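You operate a simulated robot arm through the tools that you are given. There is no shell and no other tool.

You run a simulated robot arm. Do the job below in one go: nothing can be reset, and whatever is moved stays where it is left.

TASK
Swap the dirty grey filter for the yellow one and clip it in.
Fine: pump off, then plug in the grey cup, and blue valve shut before the white clip comes out; the grey filter goes in the back clear cup. Where these are worked on the way, their far stop is far enough and under half their travel is too little: white clip.
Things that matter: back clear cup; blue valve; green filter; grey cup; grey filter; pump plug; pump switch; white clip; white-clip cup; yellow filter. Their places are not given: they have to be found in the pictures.

Only the result counts: the job must be done as asked and must still hold three seconds after the hand-in. Knocking over, shifting, dropping, spilling or breaking anything else fails it.

THE ROBOT
A 7-joint arm with a two-finger gripper, fixed in place. Base frame: the origin is on the floor under the middle of its stand, x ahead of it, y to its left, z up; the work surface is at about z = 800. Units: mm, degrees, N and s.
With the tool pointing down near the work surface it reaches from about 340 to 720 mm from the base axis. Its first joint turns from -66.0 to 66.0 degrees. Payload 2.45 kg.
The tool frame sits at the grasp point between the pads (the TCP): z along the fingers, y along the line on which they close. The tips reach 26 mm beyond it. The gripper opens to 96 mm; its body begins 69 mm behind the TCP.
Orientation is that of the tool frame in the base frame, as a unit quaternion [x, y, z, w]. With the fingers straight down and closing along the base's y, the tool's x points along the base's -x, its y along +y and its z along -z.

THE INTERFACE
- The arm moves only by the tool move_arm. Its argument "series" is a list of rows, each a list of 7 numbers: the shift along the base's x, y, z in units of 25 mm (1.0 is 25 mm), then the turn, a rotation vector about the base's x, y, z in units of 8 degrees (1.0 is 8 degrees), then the finger opening in cm, from 0 to 9.6. In form: [[dx, dy, dz, ax, ay, az, fingers], ...]. A call has 1 to 20 rows; each row shifts and turns the commanded pose from where the row before left it. A call with a number of a shift or a turn outside -1 to 1 is refused whole. A row lasts 0.2 s, in which the tool goes at most 50 mm and 8.6 degrees; a call with a longer step from one row to the next is refused whole, and so is a gripper value outside its range. A pose out of reach is approached as far as the arm can. The call stops where the force on the tool passes 50 N (or 10 N more than at its start, if that is more) or the arm is blocked; 0.2 s more then pass. The fingers move at their own pace (about 50 mm/s each) and stop on an object; they squeeze with about 45 N. The grip force told is the motor's: it shows also when the fingers shut on nothing. Time passes only in rows, and 0.2 s behind the last, so rows that do not move let the fingers close. It gives the time, the measured TCP pose, the force on the tool (base axes), the opening and the grip force at its end, in the units of the frame above (readings bear some noise), with the torque about the TCP (base axes, N m) and any sound that the robot's microphone picked up, and new pictures: "views" is both (left out), scene, wrist or none.
- Cameras (640 x 400 px; columns grow to the right, rows downward): "scene" is fixed at [168.7, -391, 1427.3]; the picture's right is [0.76, -0.64, 0.00], its down [-0.34, -0.40, -0.85] and it looks along [0.55, 0.65, -0.53] (base axes); focal length 340 px, centre (320, 200). "wrist" rides on the gripper at [82, 3, -98] in the tool frame; the picture's right is [-0.04, 1.00, 0.00], its down [-0.73, -0.03, -0.68] and it looks along [-0.68, -0.03, 0.73] (tool axes); focal length 256 px, centre (320, 200).
- measure_at(camera, pixels): for up to 12 pixels [column, row] of the newest picture of that camera ("zoom" is the newest enlarged one), the place [x, y, z] in the base frame of the surface seen there, good to about 3 mm. The clock stands still meanwhile.
- close_up(camera, box): a new picture of the part [left, top, right, bottom] of that camera's present view, enlarged. The clock stands still meanwhile.
- hand_in(): hands the job in; it is judged then, once.

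Open the gripper and draw the arm clear of the work before you hand the job in, unless the task says otherwise.

The tools are called after "Call:" as a command line: name --pt "numbers of a row" for each row, then --argument value for the rest, lists and objects as JSON in quotes. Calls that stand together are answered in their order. move_arm: Moves the arm, as the interface text tells. Its arguments: {"type":"object","properties":{"series":{"type":"array"},"views":{"type":"string","enum":["both","scene","wrist","none"]}},"required":["series"]} The other tools are called the same way: measure_at (camera, pixels) gives the place of the surface under pixels of a picture; close_up (camera, box) takes an enlarged picture of a part of a camera's view; hand_in () hands the job in.

At the start:

```text
time: 0.0
tool_pos: [357.5, 255.3, 1233.3]
orientation: [0.001, 1.0, 0.0, 0.001]
ft_force: [-1.2, 0.1, 0.5]
ft_torque: [-0.02, 0.01, 0.02]
gripper_width: 96.0
gripper_force: 0.0
```

scene: 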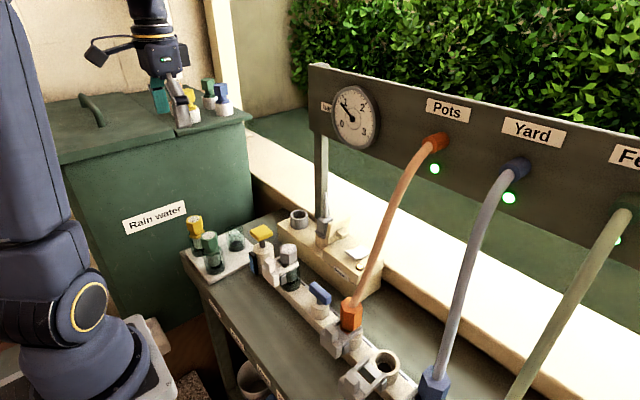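
wrist: 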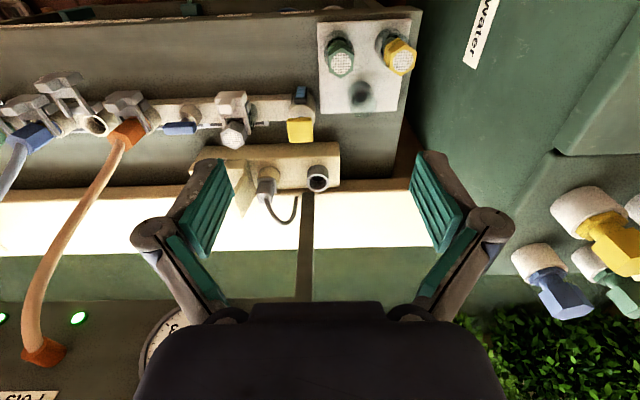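

I'll begin by looking at the bench more closely: the filter stand is near scene (215,250), the manifold around (290,280) and the pump box around (330,245).

Call:
close_up --camera "scene" --box '[170, 190, 410, 340]'

Call:
close_up --camera "wrist" --box '[170, 0, 430, 220]'

```text
2.67 times, centred on (290, 265) of scene
```

zoom: 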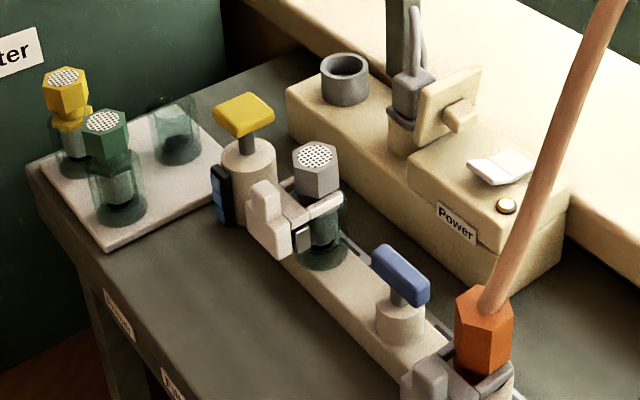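

```text
1.82 times, centred on (300, 110) of wrist
```

zoom: 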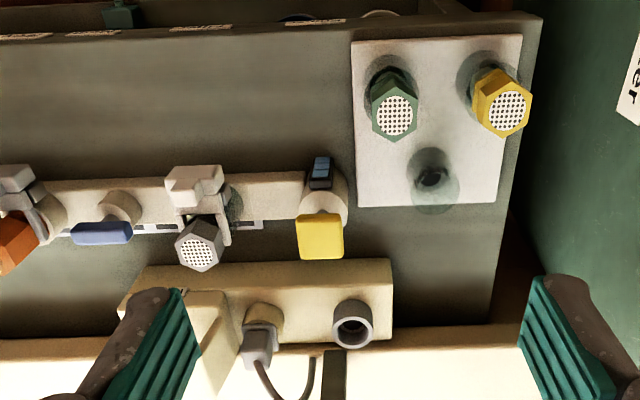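

The tray holds the yellow and green filters plus an empty cup. The pump box carries a rocker switch, a plug and a grey cup. I'll enlarge each area to measure it.

Call:
close_up --camera "scene" --box '[270, 190, 390, 300]'

Call:
measure_at --camera "zoom" --pixels '[[100, 100], [140, 110], [300, 200]]'

```text
3.64 times, centred on (330, 245) of scene
```

zoom: 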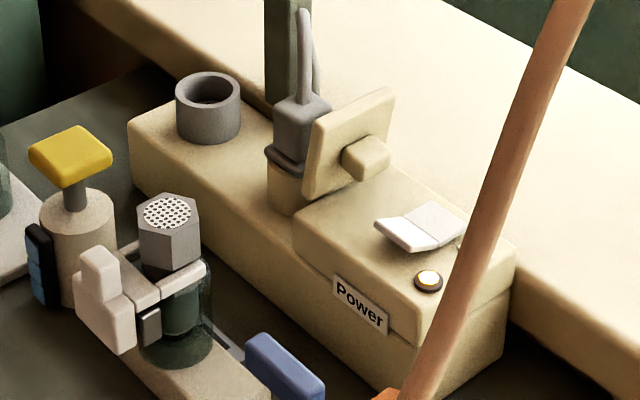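

```text
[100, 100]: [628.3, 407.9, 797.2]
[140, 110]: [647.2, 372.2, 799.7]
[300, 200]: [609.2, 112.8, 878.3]
```

In this 3.6x picture the grey cup is at (208,105), the plug at (298,130), the upright lid with its knob at (350,150), the rocker at (420,228) and the lamp at (428,282). I'll measure these.

Call:
measure_at --camera "zoom" --pixels '[[208, 120], [180, 95], [238, 95], [208, 78], [295, 125], [285, 155], [305, 30], [330, 150], [365, 165], [420, 235], [435, 213], [428, 282]]'

Call:
measure_at --camera "zoom" --pixels '[[390, 245], [460, 235], [400, 220], [440, 240], [345, 240], [490, 300], [145, 160], [240, 160], [350, 130], [390, 100], [310, 190], [290, 195]]'

Call:
measure_at --camera "zoom" --pixels '[[167, 212], [150, 240], [185, 245], [185, 340], [100, 270], [110, 310], [190, 275], [150, 325], [70, 150], [75, 200], [40, 280], [285, 370]]'

```text
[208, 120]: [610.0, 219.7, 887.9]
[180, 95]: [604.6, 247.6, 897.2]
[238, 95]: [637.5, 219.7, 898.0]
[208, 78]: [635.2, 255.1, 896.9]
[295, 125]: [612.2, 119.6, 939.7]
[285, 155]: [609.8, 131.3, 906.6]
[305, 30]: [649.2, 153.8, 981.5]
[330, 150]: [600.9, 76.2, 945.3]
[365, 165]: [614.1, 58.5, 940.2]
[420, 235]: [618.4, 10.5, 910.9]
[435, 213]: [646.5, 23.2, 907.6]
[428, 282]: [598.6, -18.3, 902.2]
```

```text
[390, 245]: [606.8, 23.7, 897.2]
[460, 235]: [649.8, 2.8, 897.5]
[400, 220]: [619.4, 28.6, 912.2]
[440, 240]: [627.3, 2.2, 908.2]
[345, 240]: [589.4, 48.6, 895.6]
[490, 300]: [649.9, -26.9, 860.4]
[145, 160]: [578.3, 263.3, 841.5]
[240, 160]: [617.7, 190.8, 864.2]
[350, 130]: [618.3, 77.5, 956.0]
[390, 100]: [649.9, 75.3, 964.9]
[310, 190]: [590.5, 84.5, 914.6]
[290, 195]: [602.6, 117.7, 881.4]
```

```text
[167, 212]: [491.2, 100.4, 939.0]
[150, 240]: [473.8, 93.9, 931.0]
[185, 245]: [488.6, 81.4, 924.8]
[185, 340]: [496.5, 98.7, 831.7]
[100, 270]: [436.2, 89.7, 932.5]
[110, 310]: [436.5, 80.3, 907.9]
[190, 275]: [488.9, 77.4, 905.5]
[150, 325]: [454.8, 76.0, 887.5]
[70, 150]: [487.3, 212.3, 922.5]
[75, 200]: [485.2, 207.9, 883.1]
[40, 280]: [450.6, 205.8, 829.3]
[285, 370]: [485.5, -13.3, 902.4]
```

The lamp at zoom (428,282) looks lit and the lid stands open. Next I'll look at the rest of the scene: the tank top, the manifold's right end and the panel gauge.

Call:
close_up --camera "scene" --box '[130, 60, 250, 140]'

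Call:
close_up --camera "scene" --box '[280, 260, 460, 400]'

Call:
close_up --camera "scene" --box '[300, 60, 460, 180]'

Call:
close_up --camera "scene" --box '[230, 210, 350, 310]'

```text
5.00 times, centred on (190, 100) of scene
```

zoom: 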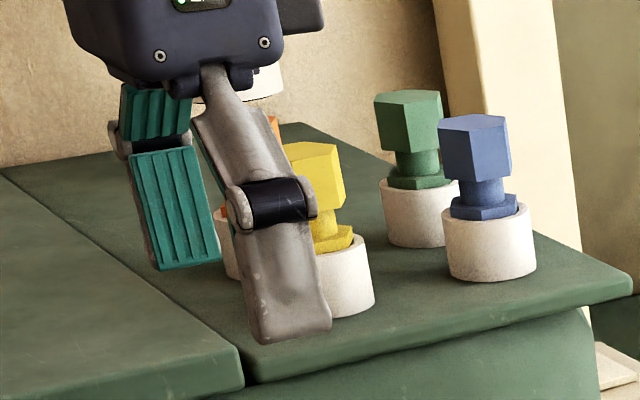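

```text
2.86 times, centred on (370, 330) of scene
```

zoom: 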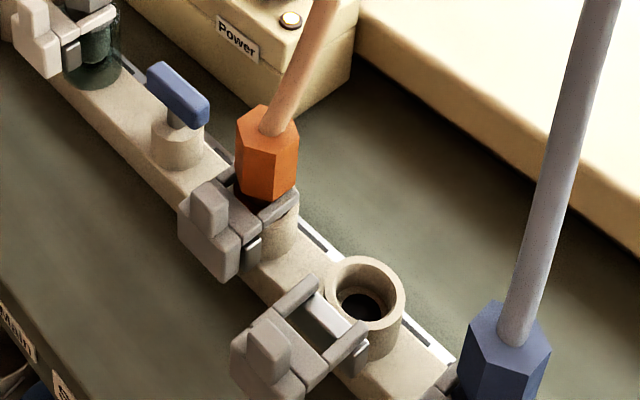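

```text
3.33 times, centred on (380, 120) of scene
```

zoom: 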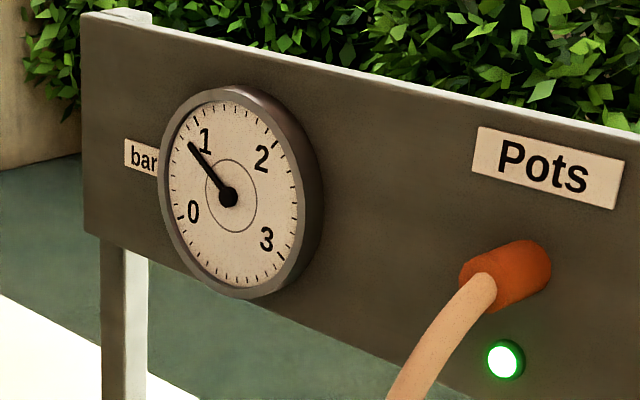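

```text
4.00 times, centred on (290, 260) of scene
```

zoom: 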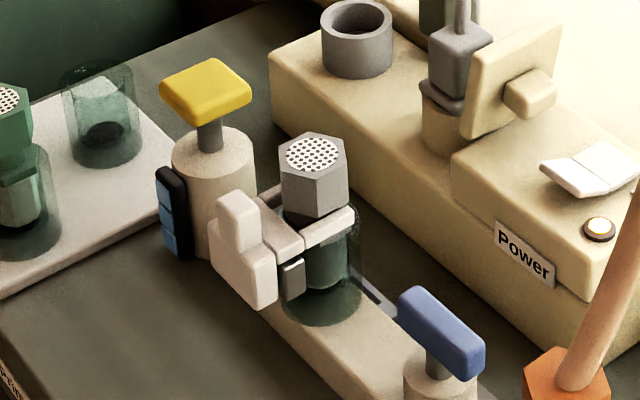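

The tank items are only stored plugs, and the gauge reads about 0.9 bar. I'll move the arm to around (424,60,1100) so the wrist camera looks at the pump box and manifold from above.

Call:
move_arm --pt "0.335 -0.975 -0.665 0 0 0 9.6" --pt "0.335 -0.975 -0.665 0 0 0 9.6" --pt "0.335 -0.975 -0.665 0 0 0 9.6" --pt "0.335 -0.975 -0.665 0 0 0 9.6" --pt "0.335 -0.975 -0.665 0 0 0 9.6" --pt "0.335 -0.975 -0.665 0 0 0 9.6" --pt "0.335 -0.975 -0.665 0 0 0 9.6" --pt "0.335 -0.975 -0.665 0 0 0 9.6"

```text
time: 1.8
tool_pos: [424.5, 60.5, 1101.5]
orientation: [-0.001, 1.0, 0.0, -0.001]
ft_force: [-0.5, -0.3, 0.8]
ft_torque: [0.03, -0.03, -0.01]
gripper_width: 96.2
gripper_force: 0.0
```

scene: 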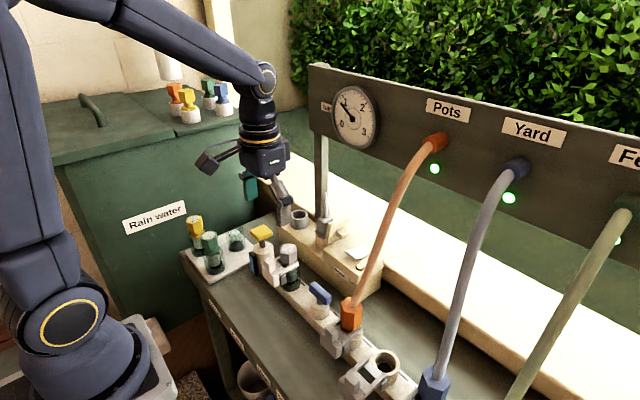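
wrist: 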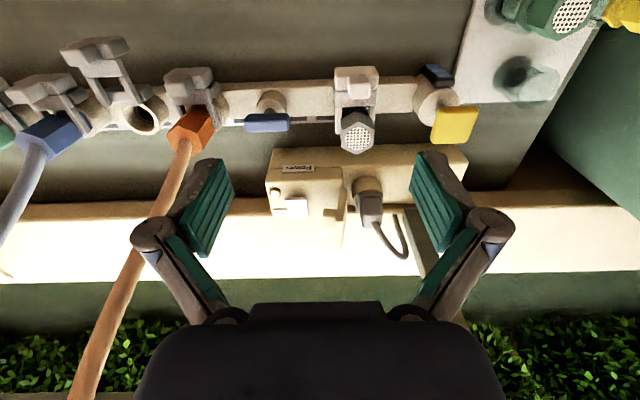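

Call:
close_up --camera "wrist" --box '[240, 130, 440, 250]'

Call:
close_up --camera "wrist" --box '[220, 40, 500, 180]'

Call:
close_up --camera "scene" --box '[335, 225, 395, 275]'

```text
3.20 times, centred on (340, 190) of wrist
```

zoom: 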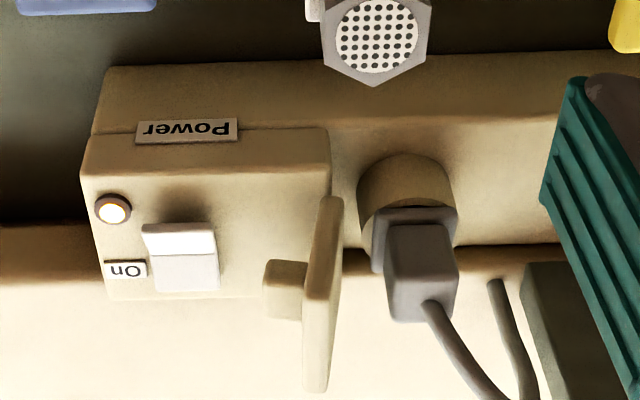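

```text
2.29 times, centred on (360, 110) of wrist
```

zoom: 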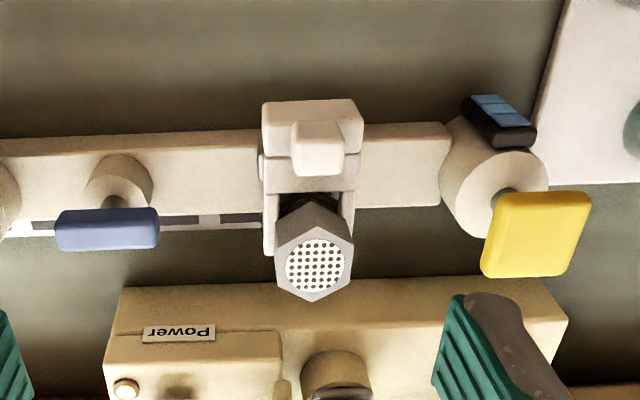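

```text
8.00 times, centred on (365, 250) of scene
```

zoom: 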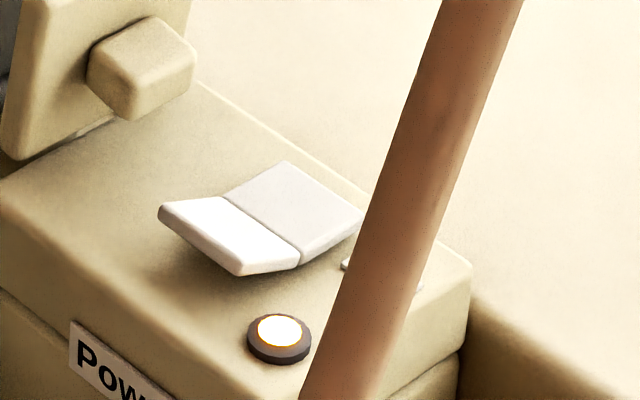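

The rocker's near half (8x zoom (225,235)) stands up, the far half beside the "On" label is pressed in, and the lamp is lit. I'll measure the rocker before pressing the near half.

Call:
measure_at --camera "zoom" --pixels '[[165, 210], [240, 270], [220, 235], [235, 200], [285, 260], [290, 165], [350, 215], [290, 210], [200, 250], [140, 75], [20, 145], [190, 60]]'

Call:
measure_at --camera "wrist" --pixels '[[287, 203], [307, 203], [287, 208], [307, 209], [287, 218], [307, 219], [275, 195], [280, 214], [340, 200], [342, 240], [330, 217], [300, 170]]'

```text
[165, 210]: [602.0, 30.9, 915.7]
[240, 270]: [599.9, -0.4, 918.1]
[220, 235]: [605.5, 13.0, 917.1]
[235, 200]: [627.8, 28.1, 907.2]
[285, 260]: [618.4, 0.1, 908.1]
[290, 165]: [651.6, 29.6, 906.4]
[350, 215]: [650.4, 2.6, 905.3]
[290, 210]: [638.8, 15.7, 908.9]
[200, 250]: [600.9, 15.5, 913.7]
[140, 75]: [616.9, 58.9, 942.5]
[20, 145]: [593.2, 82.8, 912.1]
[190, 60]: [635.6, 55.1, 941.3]
```

```text
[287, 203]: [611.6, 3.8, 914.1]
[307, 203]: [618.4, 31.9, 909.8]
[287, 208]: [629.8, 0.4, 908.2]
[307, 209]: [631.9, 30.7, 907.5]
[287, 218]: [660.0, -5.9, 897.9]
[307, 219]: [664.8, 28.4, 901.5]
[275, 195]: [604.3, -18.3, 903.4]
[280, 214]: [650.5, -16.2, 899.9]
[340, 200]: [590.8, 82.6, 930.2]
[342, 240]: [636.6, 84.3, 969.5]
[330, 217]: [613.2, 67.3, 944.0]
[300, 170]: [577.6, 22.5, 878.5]
```

The rocker spans x 600–652 and y 0–30, with its near edge up at z 917. Before going down there I'll measure the orange hose, the lid and the plug cord for clearance.

Call:
measure_at --camera "scene" --pixels '[[352, 300], [358, 280], [364, 262], [372, 243], [380, 222], [390, 200], [400, 180], [415, 158], [437, 142], [350, 320]]'

Call:
measure_at --camera "wrist" --pixels '[[185, 150], [170, 180], [150, 212], [130, 260], [105, 310], [85, 370], [192, 125], [270, 122], [250, 122], [290, 122], [370, 210], [395, 245]]'

```text
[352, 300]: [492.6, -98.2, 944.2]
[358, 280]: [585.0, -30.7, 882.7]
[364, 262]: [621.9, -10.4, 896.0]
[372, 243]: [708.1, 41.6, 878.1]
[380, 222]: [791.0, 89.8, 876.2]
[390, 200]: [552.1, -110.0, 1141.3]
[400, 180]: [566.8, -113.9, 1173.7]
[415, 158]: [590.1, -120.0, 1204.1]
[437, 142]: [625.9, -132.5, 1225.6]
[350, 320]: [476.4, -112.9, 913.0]
```

```text
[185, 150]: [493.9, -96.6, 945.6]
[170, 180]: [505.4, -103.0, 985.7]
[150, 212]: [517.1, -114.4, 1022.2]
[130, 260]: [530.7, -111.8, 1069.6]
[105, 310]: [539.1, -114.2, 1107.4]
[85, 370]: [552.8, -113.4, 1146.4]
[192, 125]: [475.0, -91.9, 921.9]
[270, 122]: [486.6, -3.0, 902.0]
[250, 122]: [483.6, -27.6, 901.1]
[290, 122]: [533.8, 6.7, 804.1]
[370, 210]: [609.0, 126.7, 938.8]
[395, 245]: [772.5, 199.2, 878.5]
```

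The hose stays near y=-110, well clear of the rocker. I'll close the fingers here first to see how wide the gripper is when shut.

Call:
move_arm --pt "0 0 0 0 0 0 0" --pt "0 0 0 0 0 0 0" --pt "0 0 0 0 0 0 0" --pt "0 0 0 0 0 0 0" --pt "0 0 0 0 0 0 0"

Call:
close_up --camera "scene" --box '[190, 100, 340, 230]'

```text
time: 3.0
tool_pos: [423.6, 60.2, 1100.9]
orientation: [0.0, 1.0, 0.0, 0.0]
ft_force: [0.0, 0.3, 0.0]
ft_torque: [0.02, 0.01, -0.02]
gripper_width: 0.0
gripper_force: 16.4
```

scene: 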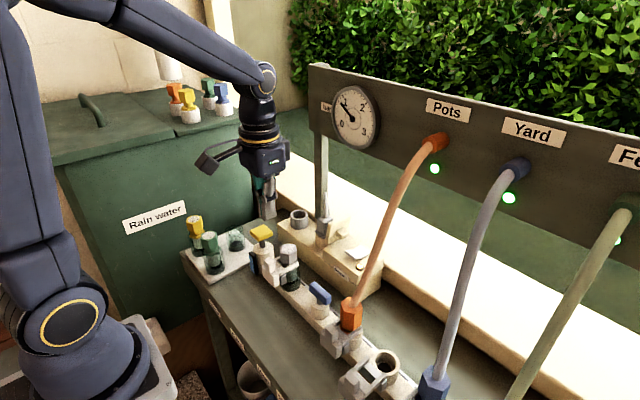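
wrist: 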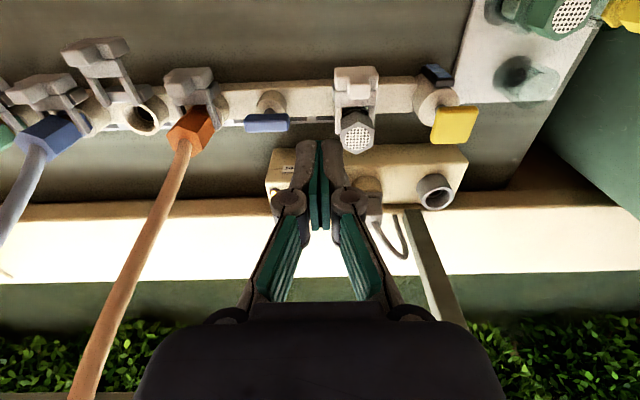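

```text
3.08 times, centred on (265, 165) of scene
```

zoom: 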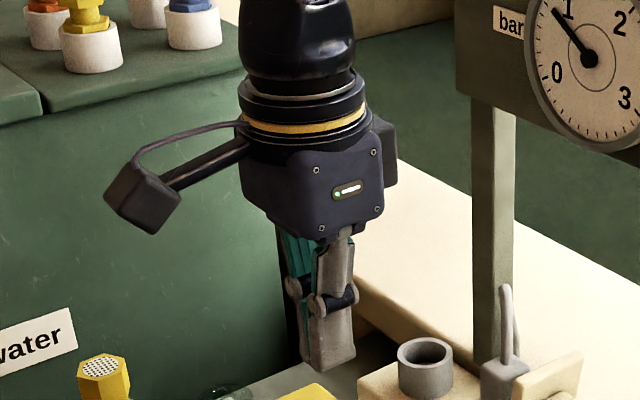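

Shut, the fingers are narrow (wrist columns 272–370). I'll measure their extents.

Call:
measure_at --camera "wrist" --pixels '[[305, 145], [340, 145], [278, 205], [365, 205], [290, 200], [350, 200], [250, 290], [390, 290], [318, 215], [200, 350], [440, 350]]'

Call:
measure_at --camera "zoom" --pixels '[[328, 365], [325, 305], [305, 365], [350, 355], [295, 210], [130, 210]]'

```text
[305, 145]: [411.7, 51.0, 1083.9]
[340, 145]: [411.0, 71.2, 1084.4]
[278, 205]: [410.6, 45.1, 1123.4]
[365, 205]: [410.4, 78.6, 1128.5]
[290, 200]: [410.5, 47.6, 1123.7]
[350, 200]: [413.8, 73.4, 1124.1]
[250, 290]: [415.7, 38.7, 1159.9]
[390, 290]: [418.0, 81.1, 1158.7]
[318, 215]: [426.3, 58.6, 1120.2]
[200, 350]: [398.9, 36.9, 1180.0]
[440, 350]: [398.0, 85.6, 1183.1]
```

```text
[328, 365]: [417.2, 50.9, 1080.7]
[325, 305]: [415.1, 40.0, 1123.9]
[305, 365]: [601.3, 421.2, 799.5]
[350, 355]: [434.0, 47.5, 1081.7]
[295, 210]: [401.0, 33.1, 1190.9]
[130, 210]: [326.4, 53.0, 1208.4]
```

The shut fingertips are about 26 mm square, so they fit on the near half of the rocker. I'll move over to (605,15) and go down to TCP z 961, with the tips at 935, above the rocker.

Call:
move_arm --pt "0.907 -0.226 0 0 0 0 0" --pt "0.907 -0.226 0 0 0 0 0" --pt "0.907 -0.226 0 0 0 0 0" --pt "0.907 -0.226 0 0 0 0 0" --pt "0.907 -0.226 0 0 0 0 0" --pt "0.907 -0.226 0 0 0 0 0" --pt "0.907 -0.226 0 0 0 0 0" --pt "0.907 -0.226 0 0 0 0 0" --pt "0 0 -0.8 0 0 0 0" --pt "0 0 -0.8 0 0 0 0" --pt "0 0 -0.8 0 0 0 0" --pt "0 0 -0.8 0 0 0 0" --pt "0 0 -0.8 0 0 0 0" --pt "0 0 -0.8 0 0 0 0" --pt "0 0 -0.8 0 0 0 0"

Call:
close_up --camera "scene" --box '[300, 190, 420, 290]'

```text
time: 4.8
tool_pos: [590.6, 17.5, 1101.9]
orientation: [-0.001, 1.0, 0.001, -0.014]
ft_force: [-51.5, 0.7, 11.8]
ft_torque: [0.02, -6.56, -0.15]
gripper_width: 0.0
gripper_force: 28.5
stopped in row 8: the force on the tool passed its limit at 102 N (the readings are from after the stop); the commanded pose is now the measured one
```

scene: 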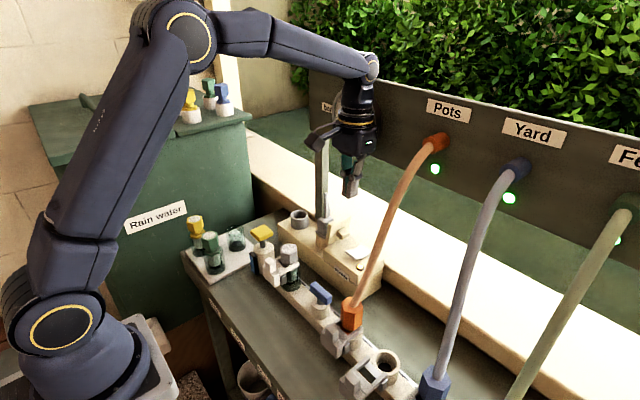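
wrist: 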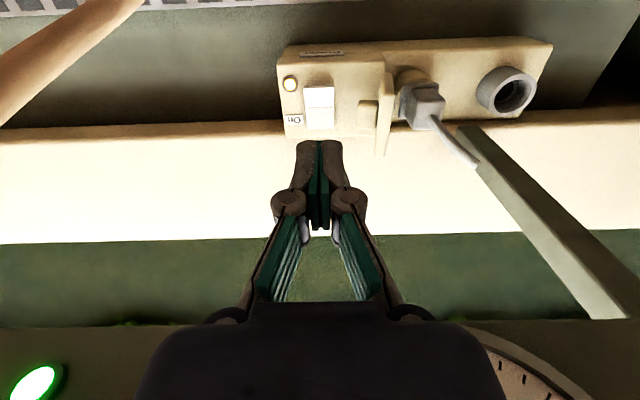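

```text
4.00 times, centred on (360, 240) of scene
```

zoom: 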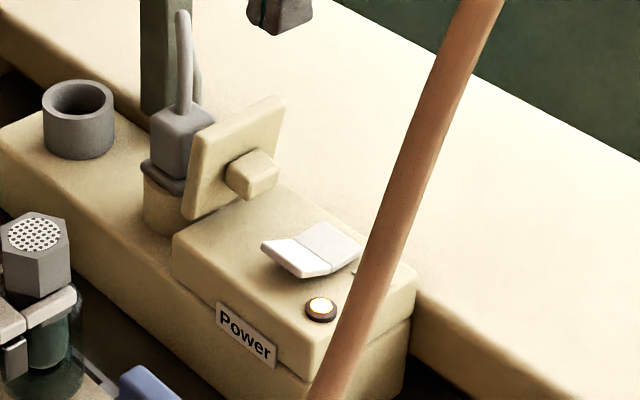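

The gripper ran into the front panel and gauge at x≈590, with 51 N along -x. I'll back off along -x straight away and then measure where the panel sits.

Call:
move_arm --pt "-0.6 0 0 0 0 0 0" --pt "-0.6 0 0 0 0 0 0" --pt "-0.8 0 0 0 0 0 0" --pt "-0.8 0 0 0 0 0 0" --pt "0 0 0 0 0 0 0"

Call:
measure_at --camera "scene" --pixels '[[312, 125], [330, 140], [355, 145], [380, 150], [400, 155], [470, 180], [315, 75], [355, 118], [375, 120], [480, 150], [330, 100], [322, 160]]'

Call:
close_up --camera "scene" --box '[300, 60, 460, 260]'

```text
time: 6.0
tool_pos: [523.5, 17.9, 1099.4]
orientation: [-0.002, 1.0, 0.001, -0.011]
ft_force: [0.8, -0.2, -1.4]
ft_torque: [-0.01, 0.0, 0.01]
gripper_width: 0.0
gripper_force: 28.5
```

scene: 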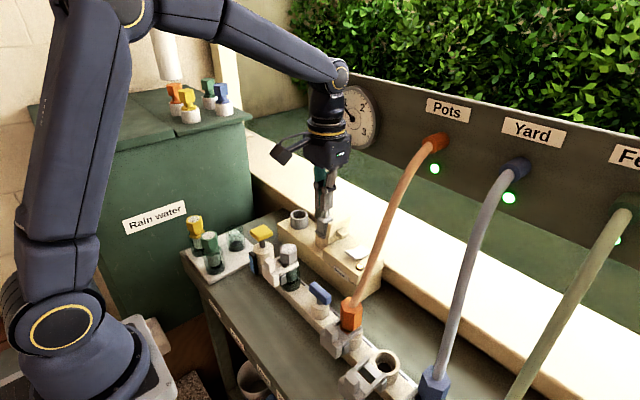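
wrist: 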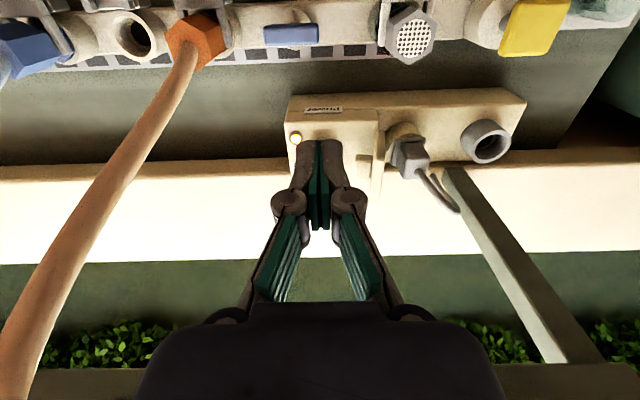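

```text
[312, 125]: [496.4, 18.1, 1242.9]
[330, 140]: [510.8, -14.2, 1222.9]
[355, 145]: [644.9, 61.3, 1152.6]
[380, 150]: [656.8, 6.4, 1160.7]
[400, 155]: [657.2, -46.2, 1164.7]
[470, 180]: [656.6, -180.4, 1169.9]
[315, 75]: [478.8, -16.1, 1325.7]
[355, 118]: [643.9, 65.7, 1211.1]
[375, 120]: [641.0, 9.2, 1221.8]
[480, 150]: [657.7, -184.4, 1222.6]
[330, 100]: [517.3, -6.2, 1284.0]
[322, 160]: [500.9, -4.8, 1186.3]
```

```text
2.00 times, centred on (380, 160) of scene
```

zoom: 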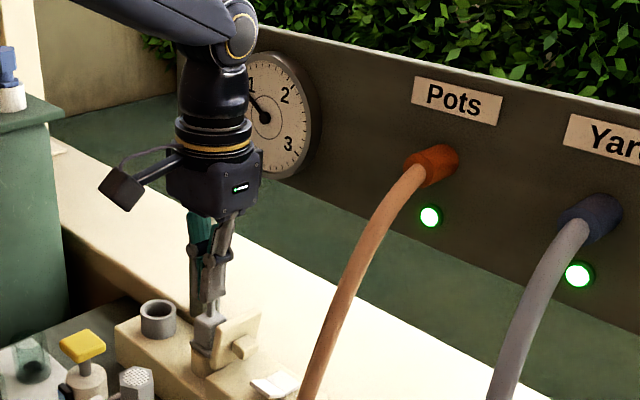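

The panel face is at x≈657 and the gauge face at x≈642, with bottom edges near z 1145, so I'll tilt the tool to keep the wrist back from them. First I'll measure the wrist heights and the panel, gauge and post edges.

Call:
measure_at --camera "zoom" --pixels '[[208, 318], [205, 210], [210, 160], [212, 140], [214, 122], [215, 90], [240, 40], [120, 205], [310, 130], [280, 180], [260, 170], [335, 200]]'

Call:
measure_at --camera "wrist" --pixels '[[370, 370], [440, 366], [560, 366], [620, 380], [530, 345], [480, 205], [460, 175], [410, 160], [430, 190], [485, 140], [389, 150], [375, 185]]'

```text
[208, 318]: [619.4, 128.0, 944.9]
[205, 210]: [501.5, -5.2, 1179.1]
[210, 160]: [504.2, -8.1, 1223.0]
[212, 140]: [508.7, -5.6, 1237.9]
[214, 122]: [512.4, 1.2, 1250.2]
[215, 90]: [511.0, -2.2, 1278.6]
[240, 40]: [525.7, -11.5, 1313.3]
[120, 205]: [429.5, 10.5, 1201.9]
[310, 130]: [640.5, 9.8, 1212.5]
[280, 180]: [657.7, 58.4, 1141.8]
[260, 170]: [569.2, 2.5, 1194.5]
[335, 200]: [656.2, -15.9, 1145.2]
```

```text
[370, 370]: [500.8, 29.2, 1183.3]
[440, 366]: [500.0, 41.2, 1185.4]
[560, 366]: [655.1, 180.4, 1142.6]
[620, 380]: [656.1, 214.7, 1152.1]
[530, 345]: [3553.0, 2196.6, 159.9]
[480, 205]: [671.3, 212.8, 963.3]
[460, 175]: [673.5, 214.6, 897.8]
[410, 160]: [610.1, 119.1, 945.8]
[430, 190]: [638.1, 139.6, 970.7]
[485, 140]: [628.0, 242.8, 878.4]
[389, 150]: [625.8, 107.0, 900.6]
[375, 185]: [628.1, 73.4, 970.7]
```

Below TCP z≈1000 the body passes under the panel only with a tilt, so I'll tilt the fingers 20° forward (wrist back). Then I'll go to about (604,15,980) over the rocker.

Call:
move_arm --pt "0 0 0 0 -0.887 0 0" --pt "0 0 0 0 -0.887 0 0" --pt "0 0 0 0 -0.887 0 0" --pt "0.537 -0.019 -0.796 0 0 0 0" --pt "0.537 -0.019 -0.796 0 0 0 0" --pt "0.537 -0.019 -0.796 0 0 0 0" --pt "0.537 -0.019 -0.796 0 0 0 0" --pt "0.537 -0.019 -0.796 0 0 0 0" --pt "0.537 -0.019 -0.796 0 0 0 0" --pt "0 0 0 0 0 0 0"

Call:
close_up --camera "scene" --box '[290, 130, 430, 290]'

```text
time: 8.2
tool_pos: [604.5, 13.8, 981.4]
orientation: [-0.002, 0.985, 0.0, 0.174]
ft_force: [0.7, 0.0, -0.4]
ft_torque: [-0.01, -0.01, 0.0]
gripper_width: 0.1
gripper_force: 28.8
```

scene: 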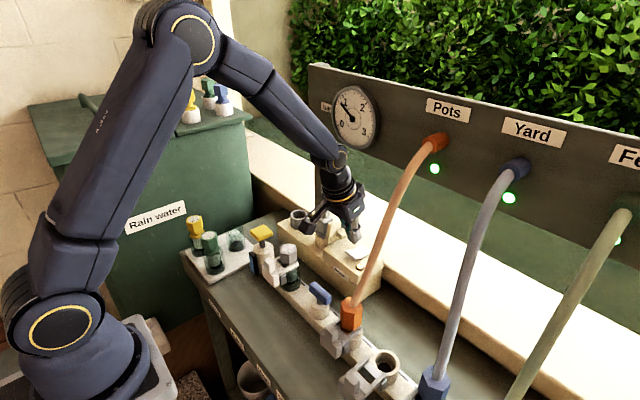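
wrist: 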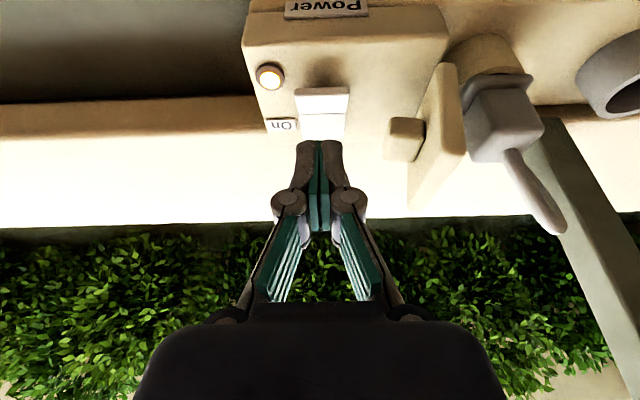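

```text
2.50 times, centred on (360, 210) of scene
```

zoom: 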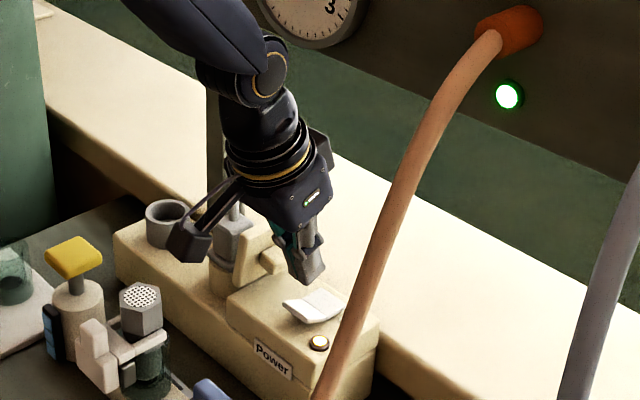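

The tool is tilted 20° and sits clear above the rocker. I'll lower it in small steps onto the near half and read the force.

Call:
move_arm --pt "0 0 -0.6 0 0 0 0" --pt "0 0 -0.6 0 0 0 0" --pt "0 0 -0.12 0 0 0 0" --pt "0 0 -0.12 0 0 0 0" --pt "0 0 -0.12 0 0 0 0" --pt "0 0 -0.12 0 0 0 0" --pt "0 0 -0.1 0 0 0 0"

Call:
close_up --camera "scene" --box '[320, 200, 400, 280]'

```text
time: 9.8
tool_pos: [604.8, 14.6, 937.6]
orientation: [-0.001, 0.985, 0.001, 0.174]
ft_force: [-0.5, -0.4, 1.1]
ft_torque: [-0.04, -0.04, -0.01]
gripper_width: 6.1
gripper_force: 28.2
```

scene: 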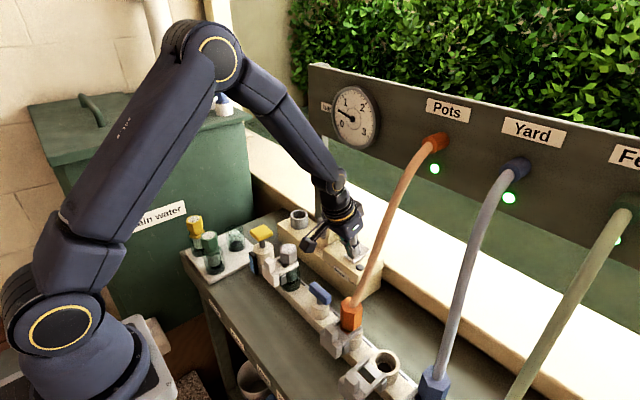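
wrist: 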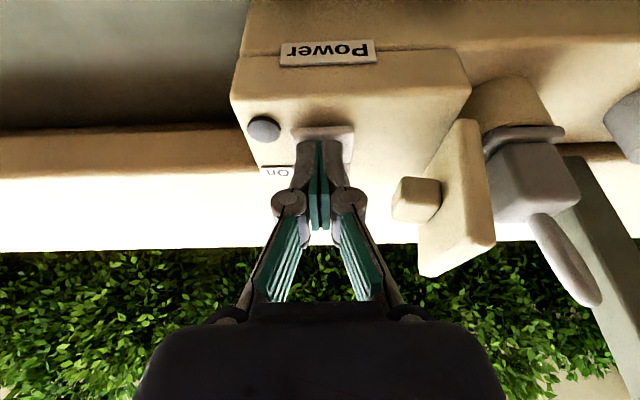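

```text
5.00 times, centred on (360, 240) of scene
```

zoom: 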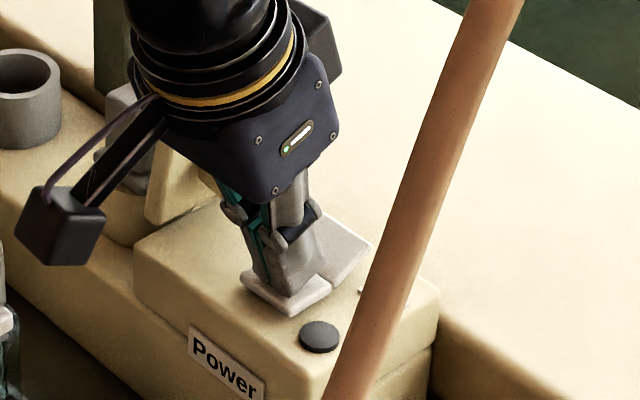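

The lamp at wrist (263,128) has gone dark and the gauge is falling, so the pump is off. I'll rise straight up and check the rocker stays down.

Call:
move_arm --pt "0 0 0.4 0 0 0 0" --pt "0 0 0.8 0 0 0 0" --pt "0 0 1 0 0 0 0" --pt "-0.4 0.3 1 0 0 0 0" --pt "-0.6 0.6 0.6 0 0 0 0" --pt "-0.6 0.6 0.6 0 0 0 0" --pt "-0.6 0.6 0 0 0 0 0" --pt "-0.6 0.6 0 0 0 0 0" --pt "-0.6 0.6 0 0 0 0 0" --pt "-0.3 0.6 0 0 0 0 0"

Call:
close_up --camera "wrist" --box '[180, 30, 480, 200]'

Call:
close_up --camera "scene" --box '[270, 180, 400, 290]'

```text
time: 12.0
tool_pos: [511.2, 112.5, 1046.2]
orientation: [-0.002, 0.985, 0.0, 0.173]
ft_force: [0.2, -0.3, -0.1]
ft_torque: [0.02, 0.02, -0.03]
gripper_width: 0.0
gripper_force: 28.7
```

scene: 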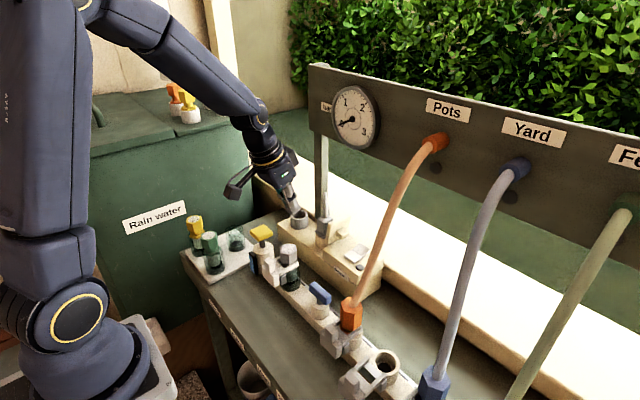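
wrist: 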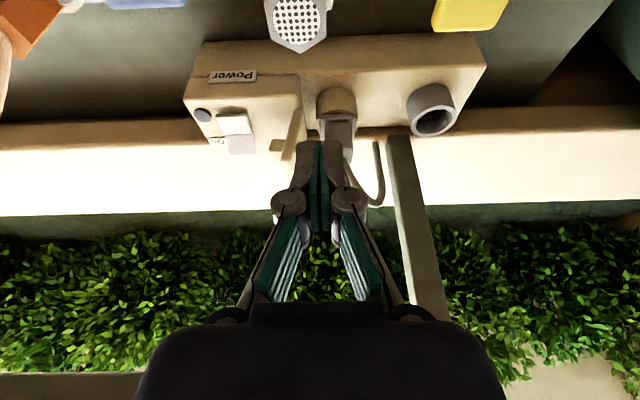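

```text
2.13 times, centred on (330, 115) of wrist
```

zoom: 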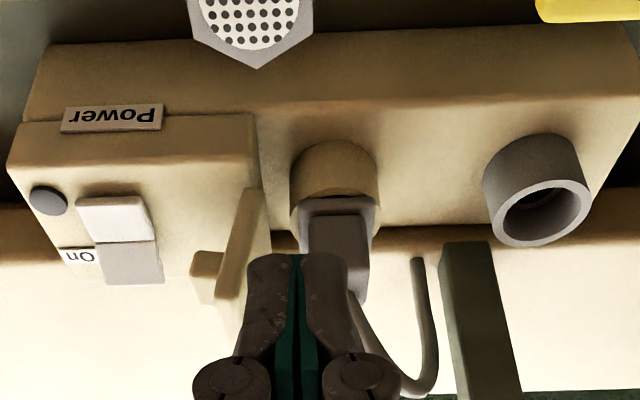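

```text
3.64 times, centred on (335, 235) of scene
```

zoom: 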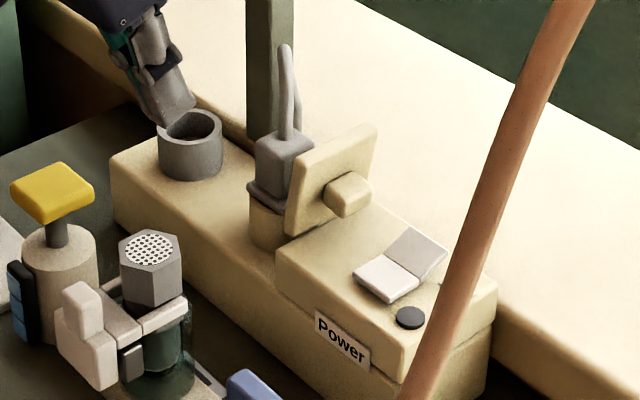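

The pump is off: the rocker is flipped and the gauge and lamps are dead. Next I'll measure the plug body, its socket, the lid and the grey cup closely.

Call:
measure_at --camera "zoom" --pixels '[[262, 145], [300, 150], [283, 135], [280, 175], [265, 200], [252, 188], [285, 100], [308, 150], [255, 160], [310, 135], [288, 195], [300, 110]]'

Call:
measure_at --camera "zoom" --pixels '[[345, 150], [365, 135], [310, 180], [290, 215], [340, 205], [376, 128], [318, 155], [300, 235], [163, 145], [191, 118], [221, 130], [191, 145]]'

Call:
measure_at --camera "wrist" --pixels '[[322, 122], [354, 122], [325, 128], [350, 128], [326, 135], [352, 140], [338, 95], [320, 100], [353, 100], [298, 110], [303, 125], [338, 118]]'

```text
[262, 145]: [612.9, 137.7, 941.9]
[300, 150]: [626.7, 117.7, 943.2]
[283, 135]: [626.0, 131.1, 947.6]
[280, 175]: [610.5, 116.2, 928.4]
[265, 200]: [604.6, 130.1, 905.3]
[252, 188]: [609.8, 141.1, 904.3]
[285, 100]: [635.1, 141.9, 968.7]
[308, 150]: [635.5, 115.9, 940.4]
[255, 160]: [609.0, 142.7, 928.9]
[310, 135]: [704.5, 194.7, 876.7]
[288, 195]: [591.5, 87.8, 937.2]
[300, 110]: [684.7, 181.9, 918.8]
```

```text
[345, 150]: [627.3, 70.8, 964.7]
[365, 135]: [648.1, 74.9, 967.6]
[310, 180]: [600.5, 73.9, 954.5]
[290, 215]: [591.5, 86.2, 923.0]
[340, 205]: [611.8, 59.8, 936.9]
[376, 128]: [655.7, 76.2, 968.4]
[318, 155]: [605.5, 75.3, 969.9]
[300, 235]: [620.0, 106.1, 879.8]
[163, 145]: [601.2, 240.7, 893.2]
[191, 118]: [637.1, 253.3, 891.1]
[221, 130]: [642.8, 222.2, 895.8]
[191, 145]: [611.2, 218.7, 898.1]
```

```text
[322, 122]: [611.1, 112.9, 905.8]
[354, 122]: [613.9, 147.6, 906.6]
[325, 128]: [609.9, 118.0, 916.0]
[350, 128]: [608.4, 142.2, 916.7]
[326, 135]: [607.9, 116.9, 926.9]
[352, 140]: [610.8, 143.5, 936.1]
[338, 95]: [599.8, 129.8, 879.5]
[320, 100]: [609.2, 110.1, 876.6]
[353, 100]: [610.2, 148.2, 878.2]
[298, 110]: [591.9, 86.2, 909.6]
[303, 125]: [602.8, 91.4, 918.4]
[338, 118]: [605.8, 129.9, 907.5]
```

The plug body spans x 609–636, y 116–143 and z 908–948, and the lid occupies y 71–91. I'll zoom in on the grey cup from the wrist to find its centre and rim.

Call:
close_up --camera "wrist" --box '[390, 70, 470, 145]'

Call:
measure_at --camera "zoom" --pixels '[[320, 200], [160, 200], [500, 200]]'

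```text
5.33 times, centred on (430, 108) of wrist
```

zoom: 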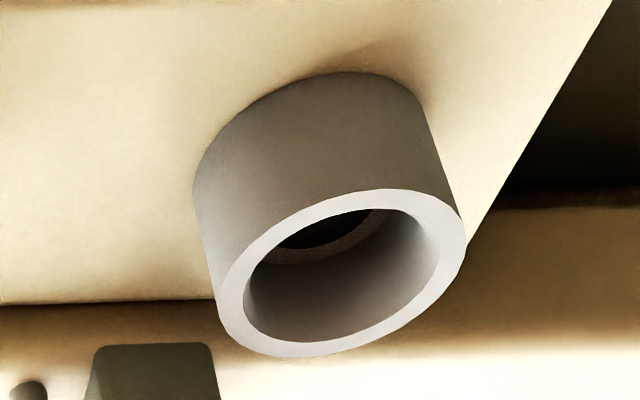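

```text
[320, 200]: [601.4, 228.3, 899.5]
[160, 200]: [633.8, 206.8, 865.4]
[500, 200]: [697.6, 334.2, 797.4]
```

Call:
measure_at --camera "zoom" --pixels '[[228, 290], [455, 230], [365, 198], [310, 350], [250, 335], [430, 290], [270, 235], [300, 140], [240, 130], [200, 180], [435, 195], [350, 285]]'

Call:
close_up --camera "wrist" --box '[280, 80, 400, 160]'

```text
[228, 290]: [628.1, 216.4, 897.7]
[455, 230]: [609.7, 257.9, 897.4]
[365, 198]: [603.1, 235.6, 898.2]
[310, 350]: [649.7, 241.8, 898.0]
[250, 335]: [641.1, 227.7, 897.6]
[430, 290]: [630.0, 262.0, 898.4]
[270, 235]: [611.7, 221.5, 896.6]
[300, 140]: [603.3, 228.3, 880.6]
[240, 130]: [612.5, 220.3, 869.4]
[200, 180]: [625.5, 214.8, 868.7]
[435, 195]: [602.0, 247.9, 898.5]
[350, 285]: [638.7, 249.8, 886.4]
```

```text
5.00 times, centred on (340, 120) of wrist
```

zoom: 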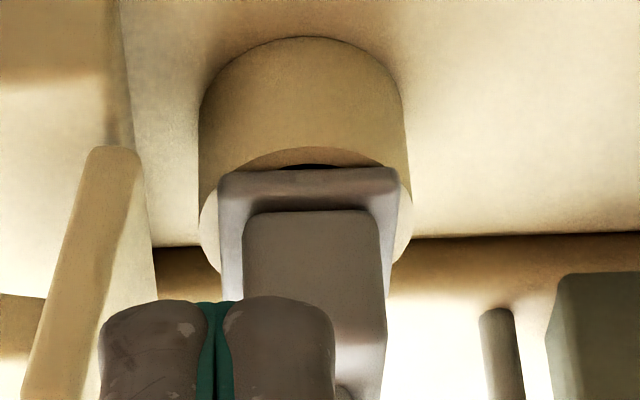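

The grey cup centre is about (626.5, 239), with its rim at z 898 and an inner radius near 20. I'll now measure the socket collar and the plug edges in this 5x view.

Call:
measure_at --camera "zoom" --pixels '[[203, 130], [402, 130], [305, 60], [305, 150], [212, 200], [403, 230], [225, 180], [392, 175], [255, 218], [372, 218], [228, 260], [310, 215]]'

Call:
measure_at --camera "zoom" --pixels '[[120, 160], [140, 200], [90, 250], [135, 155], [370, 300], [255, 270], [380, 350], [300, 170], [385, 250], [495, 330], [345, 330], [310, 172]]'

```text
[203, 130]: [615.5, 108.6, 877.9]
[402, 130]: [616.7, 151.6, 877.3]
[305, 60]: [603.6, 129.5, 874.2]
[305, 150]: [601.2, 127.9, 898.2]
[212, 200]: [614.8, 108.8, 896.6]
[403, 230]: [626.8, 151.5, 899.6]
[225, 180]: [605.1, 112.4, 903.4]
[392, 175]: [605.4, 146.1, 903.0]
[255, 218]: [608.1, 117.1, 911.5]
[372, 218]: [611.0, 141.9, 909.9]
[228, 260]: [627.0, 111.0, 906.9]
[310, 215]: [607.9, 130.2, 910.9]
```

```text
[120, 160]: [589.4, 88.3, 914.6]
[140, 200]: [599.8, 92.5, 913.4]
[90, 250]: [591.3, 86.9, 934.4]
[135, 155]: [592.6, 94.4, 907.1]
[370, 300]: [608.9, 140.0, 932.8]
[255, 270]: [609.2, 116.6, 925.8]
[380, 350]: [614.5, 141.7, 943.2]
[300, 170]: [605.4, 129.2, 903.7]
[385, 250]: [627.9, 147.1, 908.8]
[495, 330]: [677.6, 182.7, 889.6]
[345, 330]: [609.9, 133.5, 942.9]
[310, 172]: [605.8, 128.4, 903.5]
```

The plug centre is about (622.5, 129.5), and its 26 mm body leaves about 24 mm to the lid. I'll open to 36 mm and move to a pre-grasp pose 60 mm back along the tilted tool axis, which keeps the fingers clear of the cord and lid.

Call:
move_arm --pt "0.5 0.34 0 0 0 0 3.6" --pt "0.5 0.34 0 0 0 0 3.6" --pt "0.613 0 -0.468 0 0 0 3.6" --pt "0.613 0 -0.468 0 0 0 3.6" --pt "0.613 0 -0.468 0 0 0 3.6" --pt "0.613 0 -0.468 0 0 0 3.6" --pt "0 0 0 0 0 0 3.6"

Call:
close_up --camera "wrist" --box '[220, 90, 420, 230]'

Call:
close_up --camera "scene" --box '[270, 160, 390, 270]'

```text
time: 13.6
tool_pos: [597.6, 129.3, 999.1]
orientation: [-0.001, 0.985, 0.0, 0.174]
ft_force: [-0.3, -0.2, 0.5]
ft_torque: [-0.01, -0.03, -0.01]
gripper_width: 36.3
gripper_force: 0.1
```

scene: 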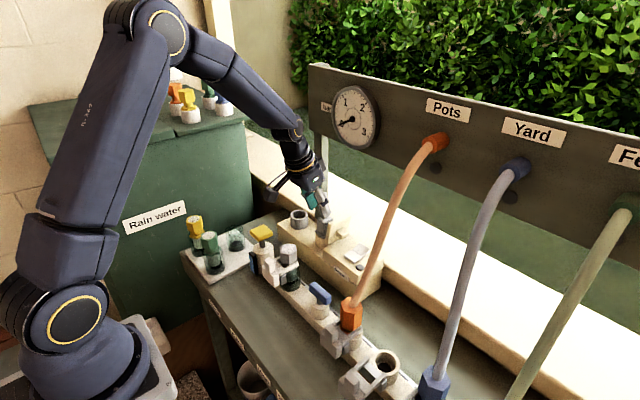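
wrist: 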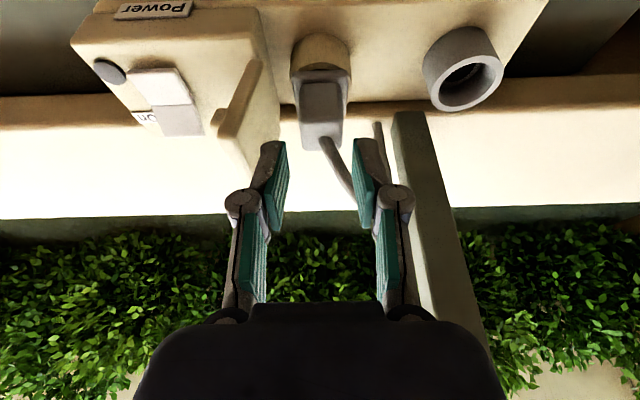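

```text
2.86 times, centred on (320, 160) of wrist
```

zoom: 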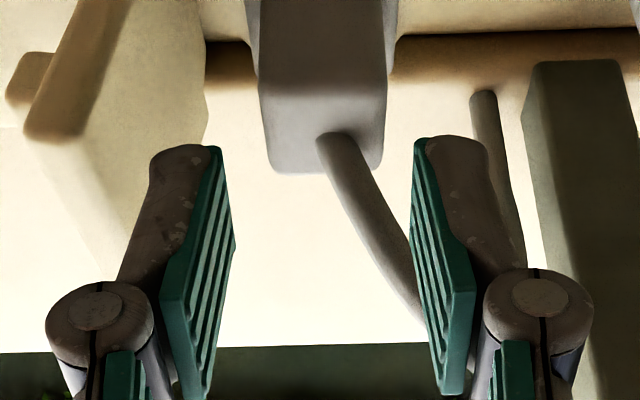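

```text
3.64 times, centred on (330, 215) of scene
```

zoom: 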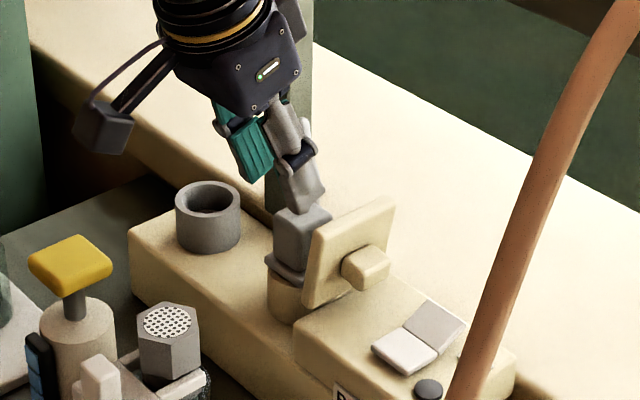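

The fingers straddle the plug evenly (plug centre at zoom column 323, finger gap centred at 323). I'll advance 60 mm along the tool axis to the plug.

Call:
move_arm --pt "0.205 0 -0.564 0 0 0 3.6" --pt "0.205 0 -0.564 0 0 0 3.6" --pt "0.205 0 -0.564 0 0 0 3.6" --pt "0.205 0 -0.564 0 0 0 3.6" --pt "0 0 0 0 0 0 3.6"

Call:
close_up --camera "wrist" --box '[220, 90, 420, 230]'

Call:
close_up --camera "scene" --box '[270, 160, 390, 270]'

```text
time: 14.8
tool_pos: [619.2, 130.4, 943.3]
orientation: [-0.001, 0.985, -0.001, 0.173]
ft_force: [-0.5, -0.4, 0.3]
ft_torque: [0.0, -0.01, 0.0]
gripper_width: 36.0
gripper_force: 0.1
```

scene: 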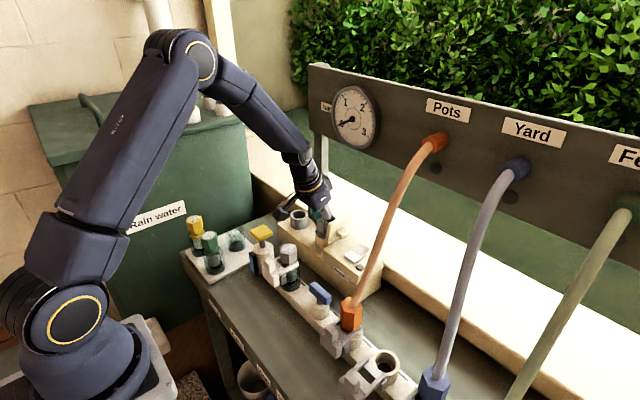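
wrist: 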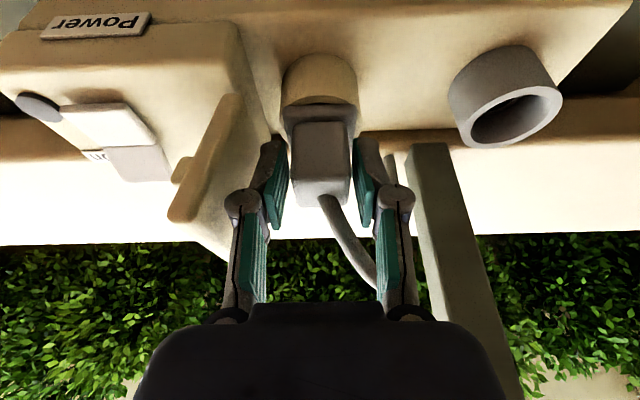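

```text
2.86 times, centred on (320, 160) of wrist
```

zoom: 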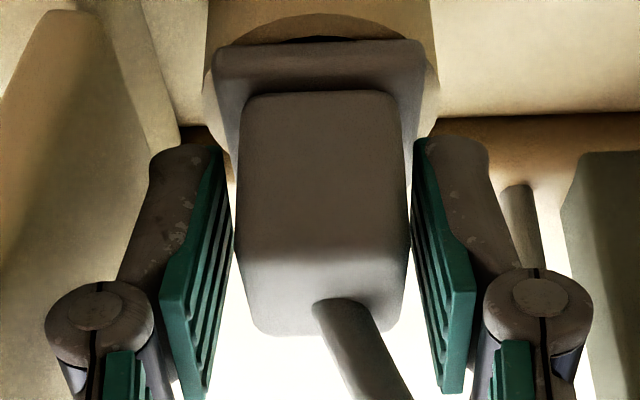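

```text
3.64 times, centred on (330, 215) of scene
```

zoom: 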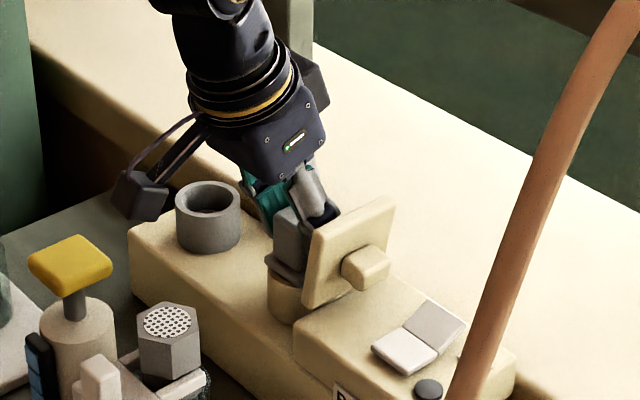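

The plug sits centred between the pads. I'll close on it and let the fingers settle.

Call:
move_arm --pt "0 0 0 0 0 0 0" --pt "0 0 0 0 0 0 0" --pt "0 0 0 0 0 0 0" --pt "0 0 0 0 0 0 0" --views "none"

```text
time: 15.8
tool_pos: [617.3, 130.1, 943.4]
orientation: [-0.002, 0.985, 0.0, 0.173]
ft_force: [-0.4, 0.3, 1.0]
ft_torque: [0.0, 0.0, 0.03]
gripper_width: 28.8
gripper_force: 44.7
```

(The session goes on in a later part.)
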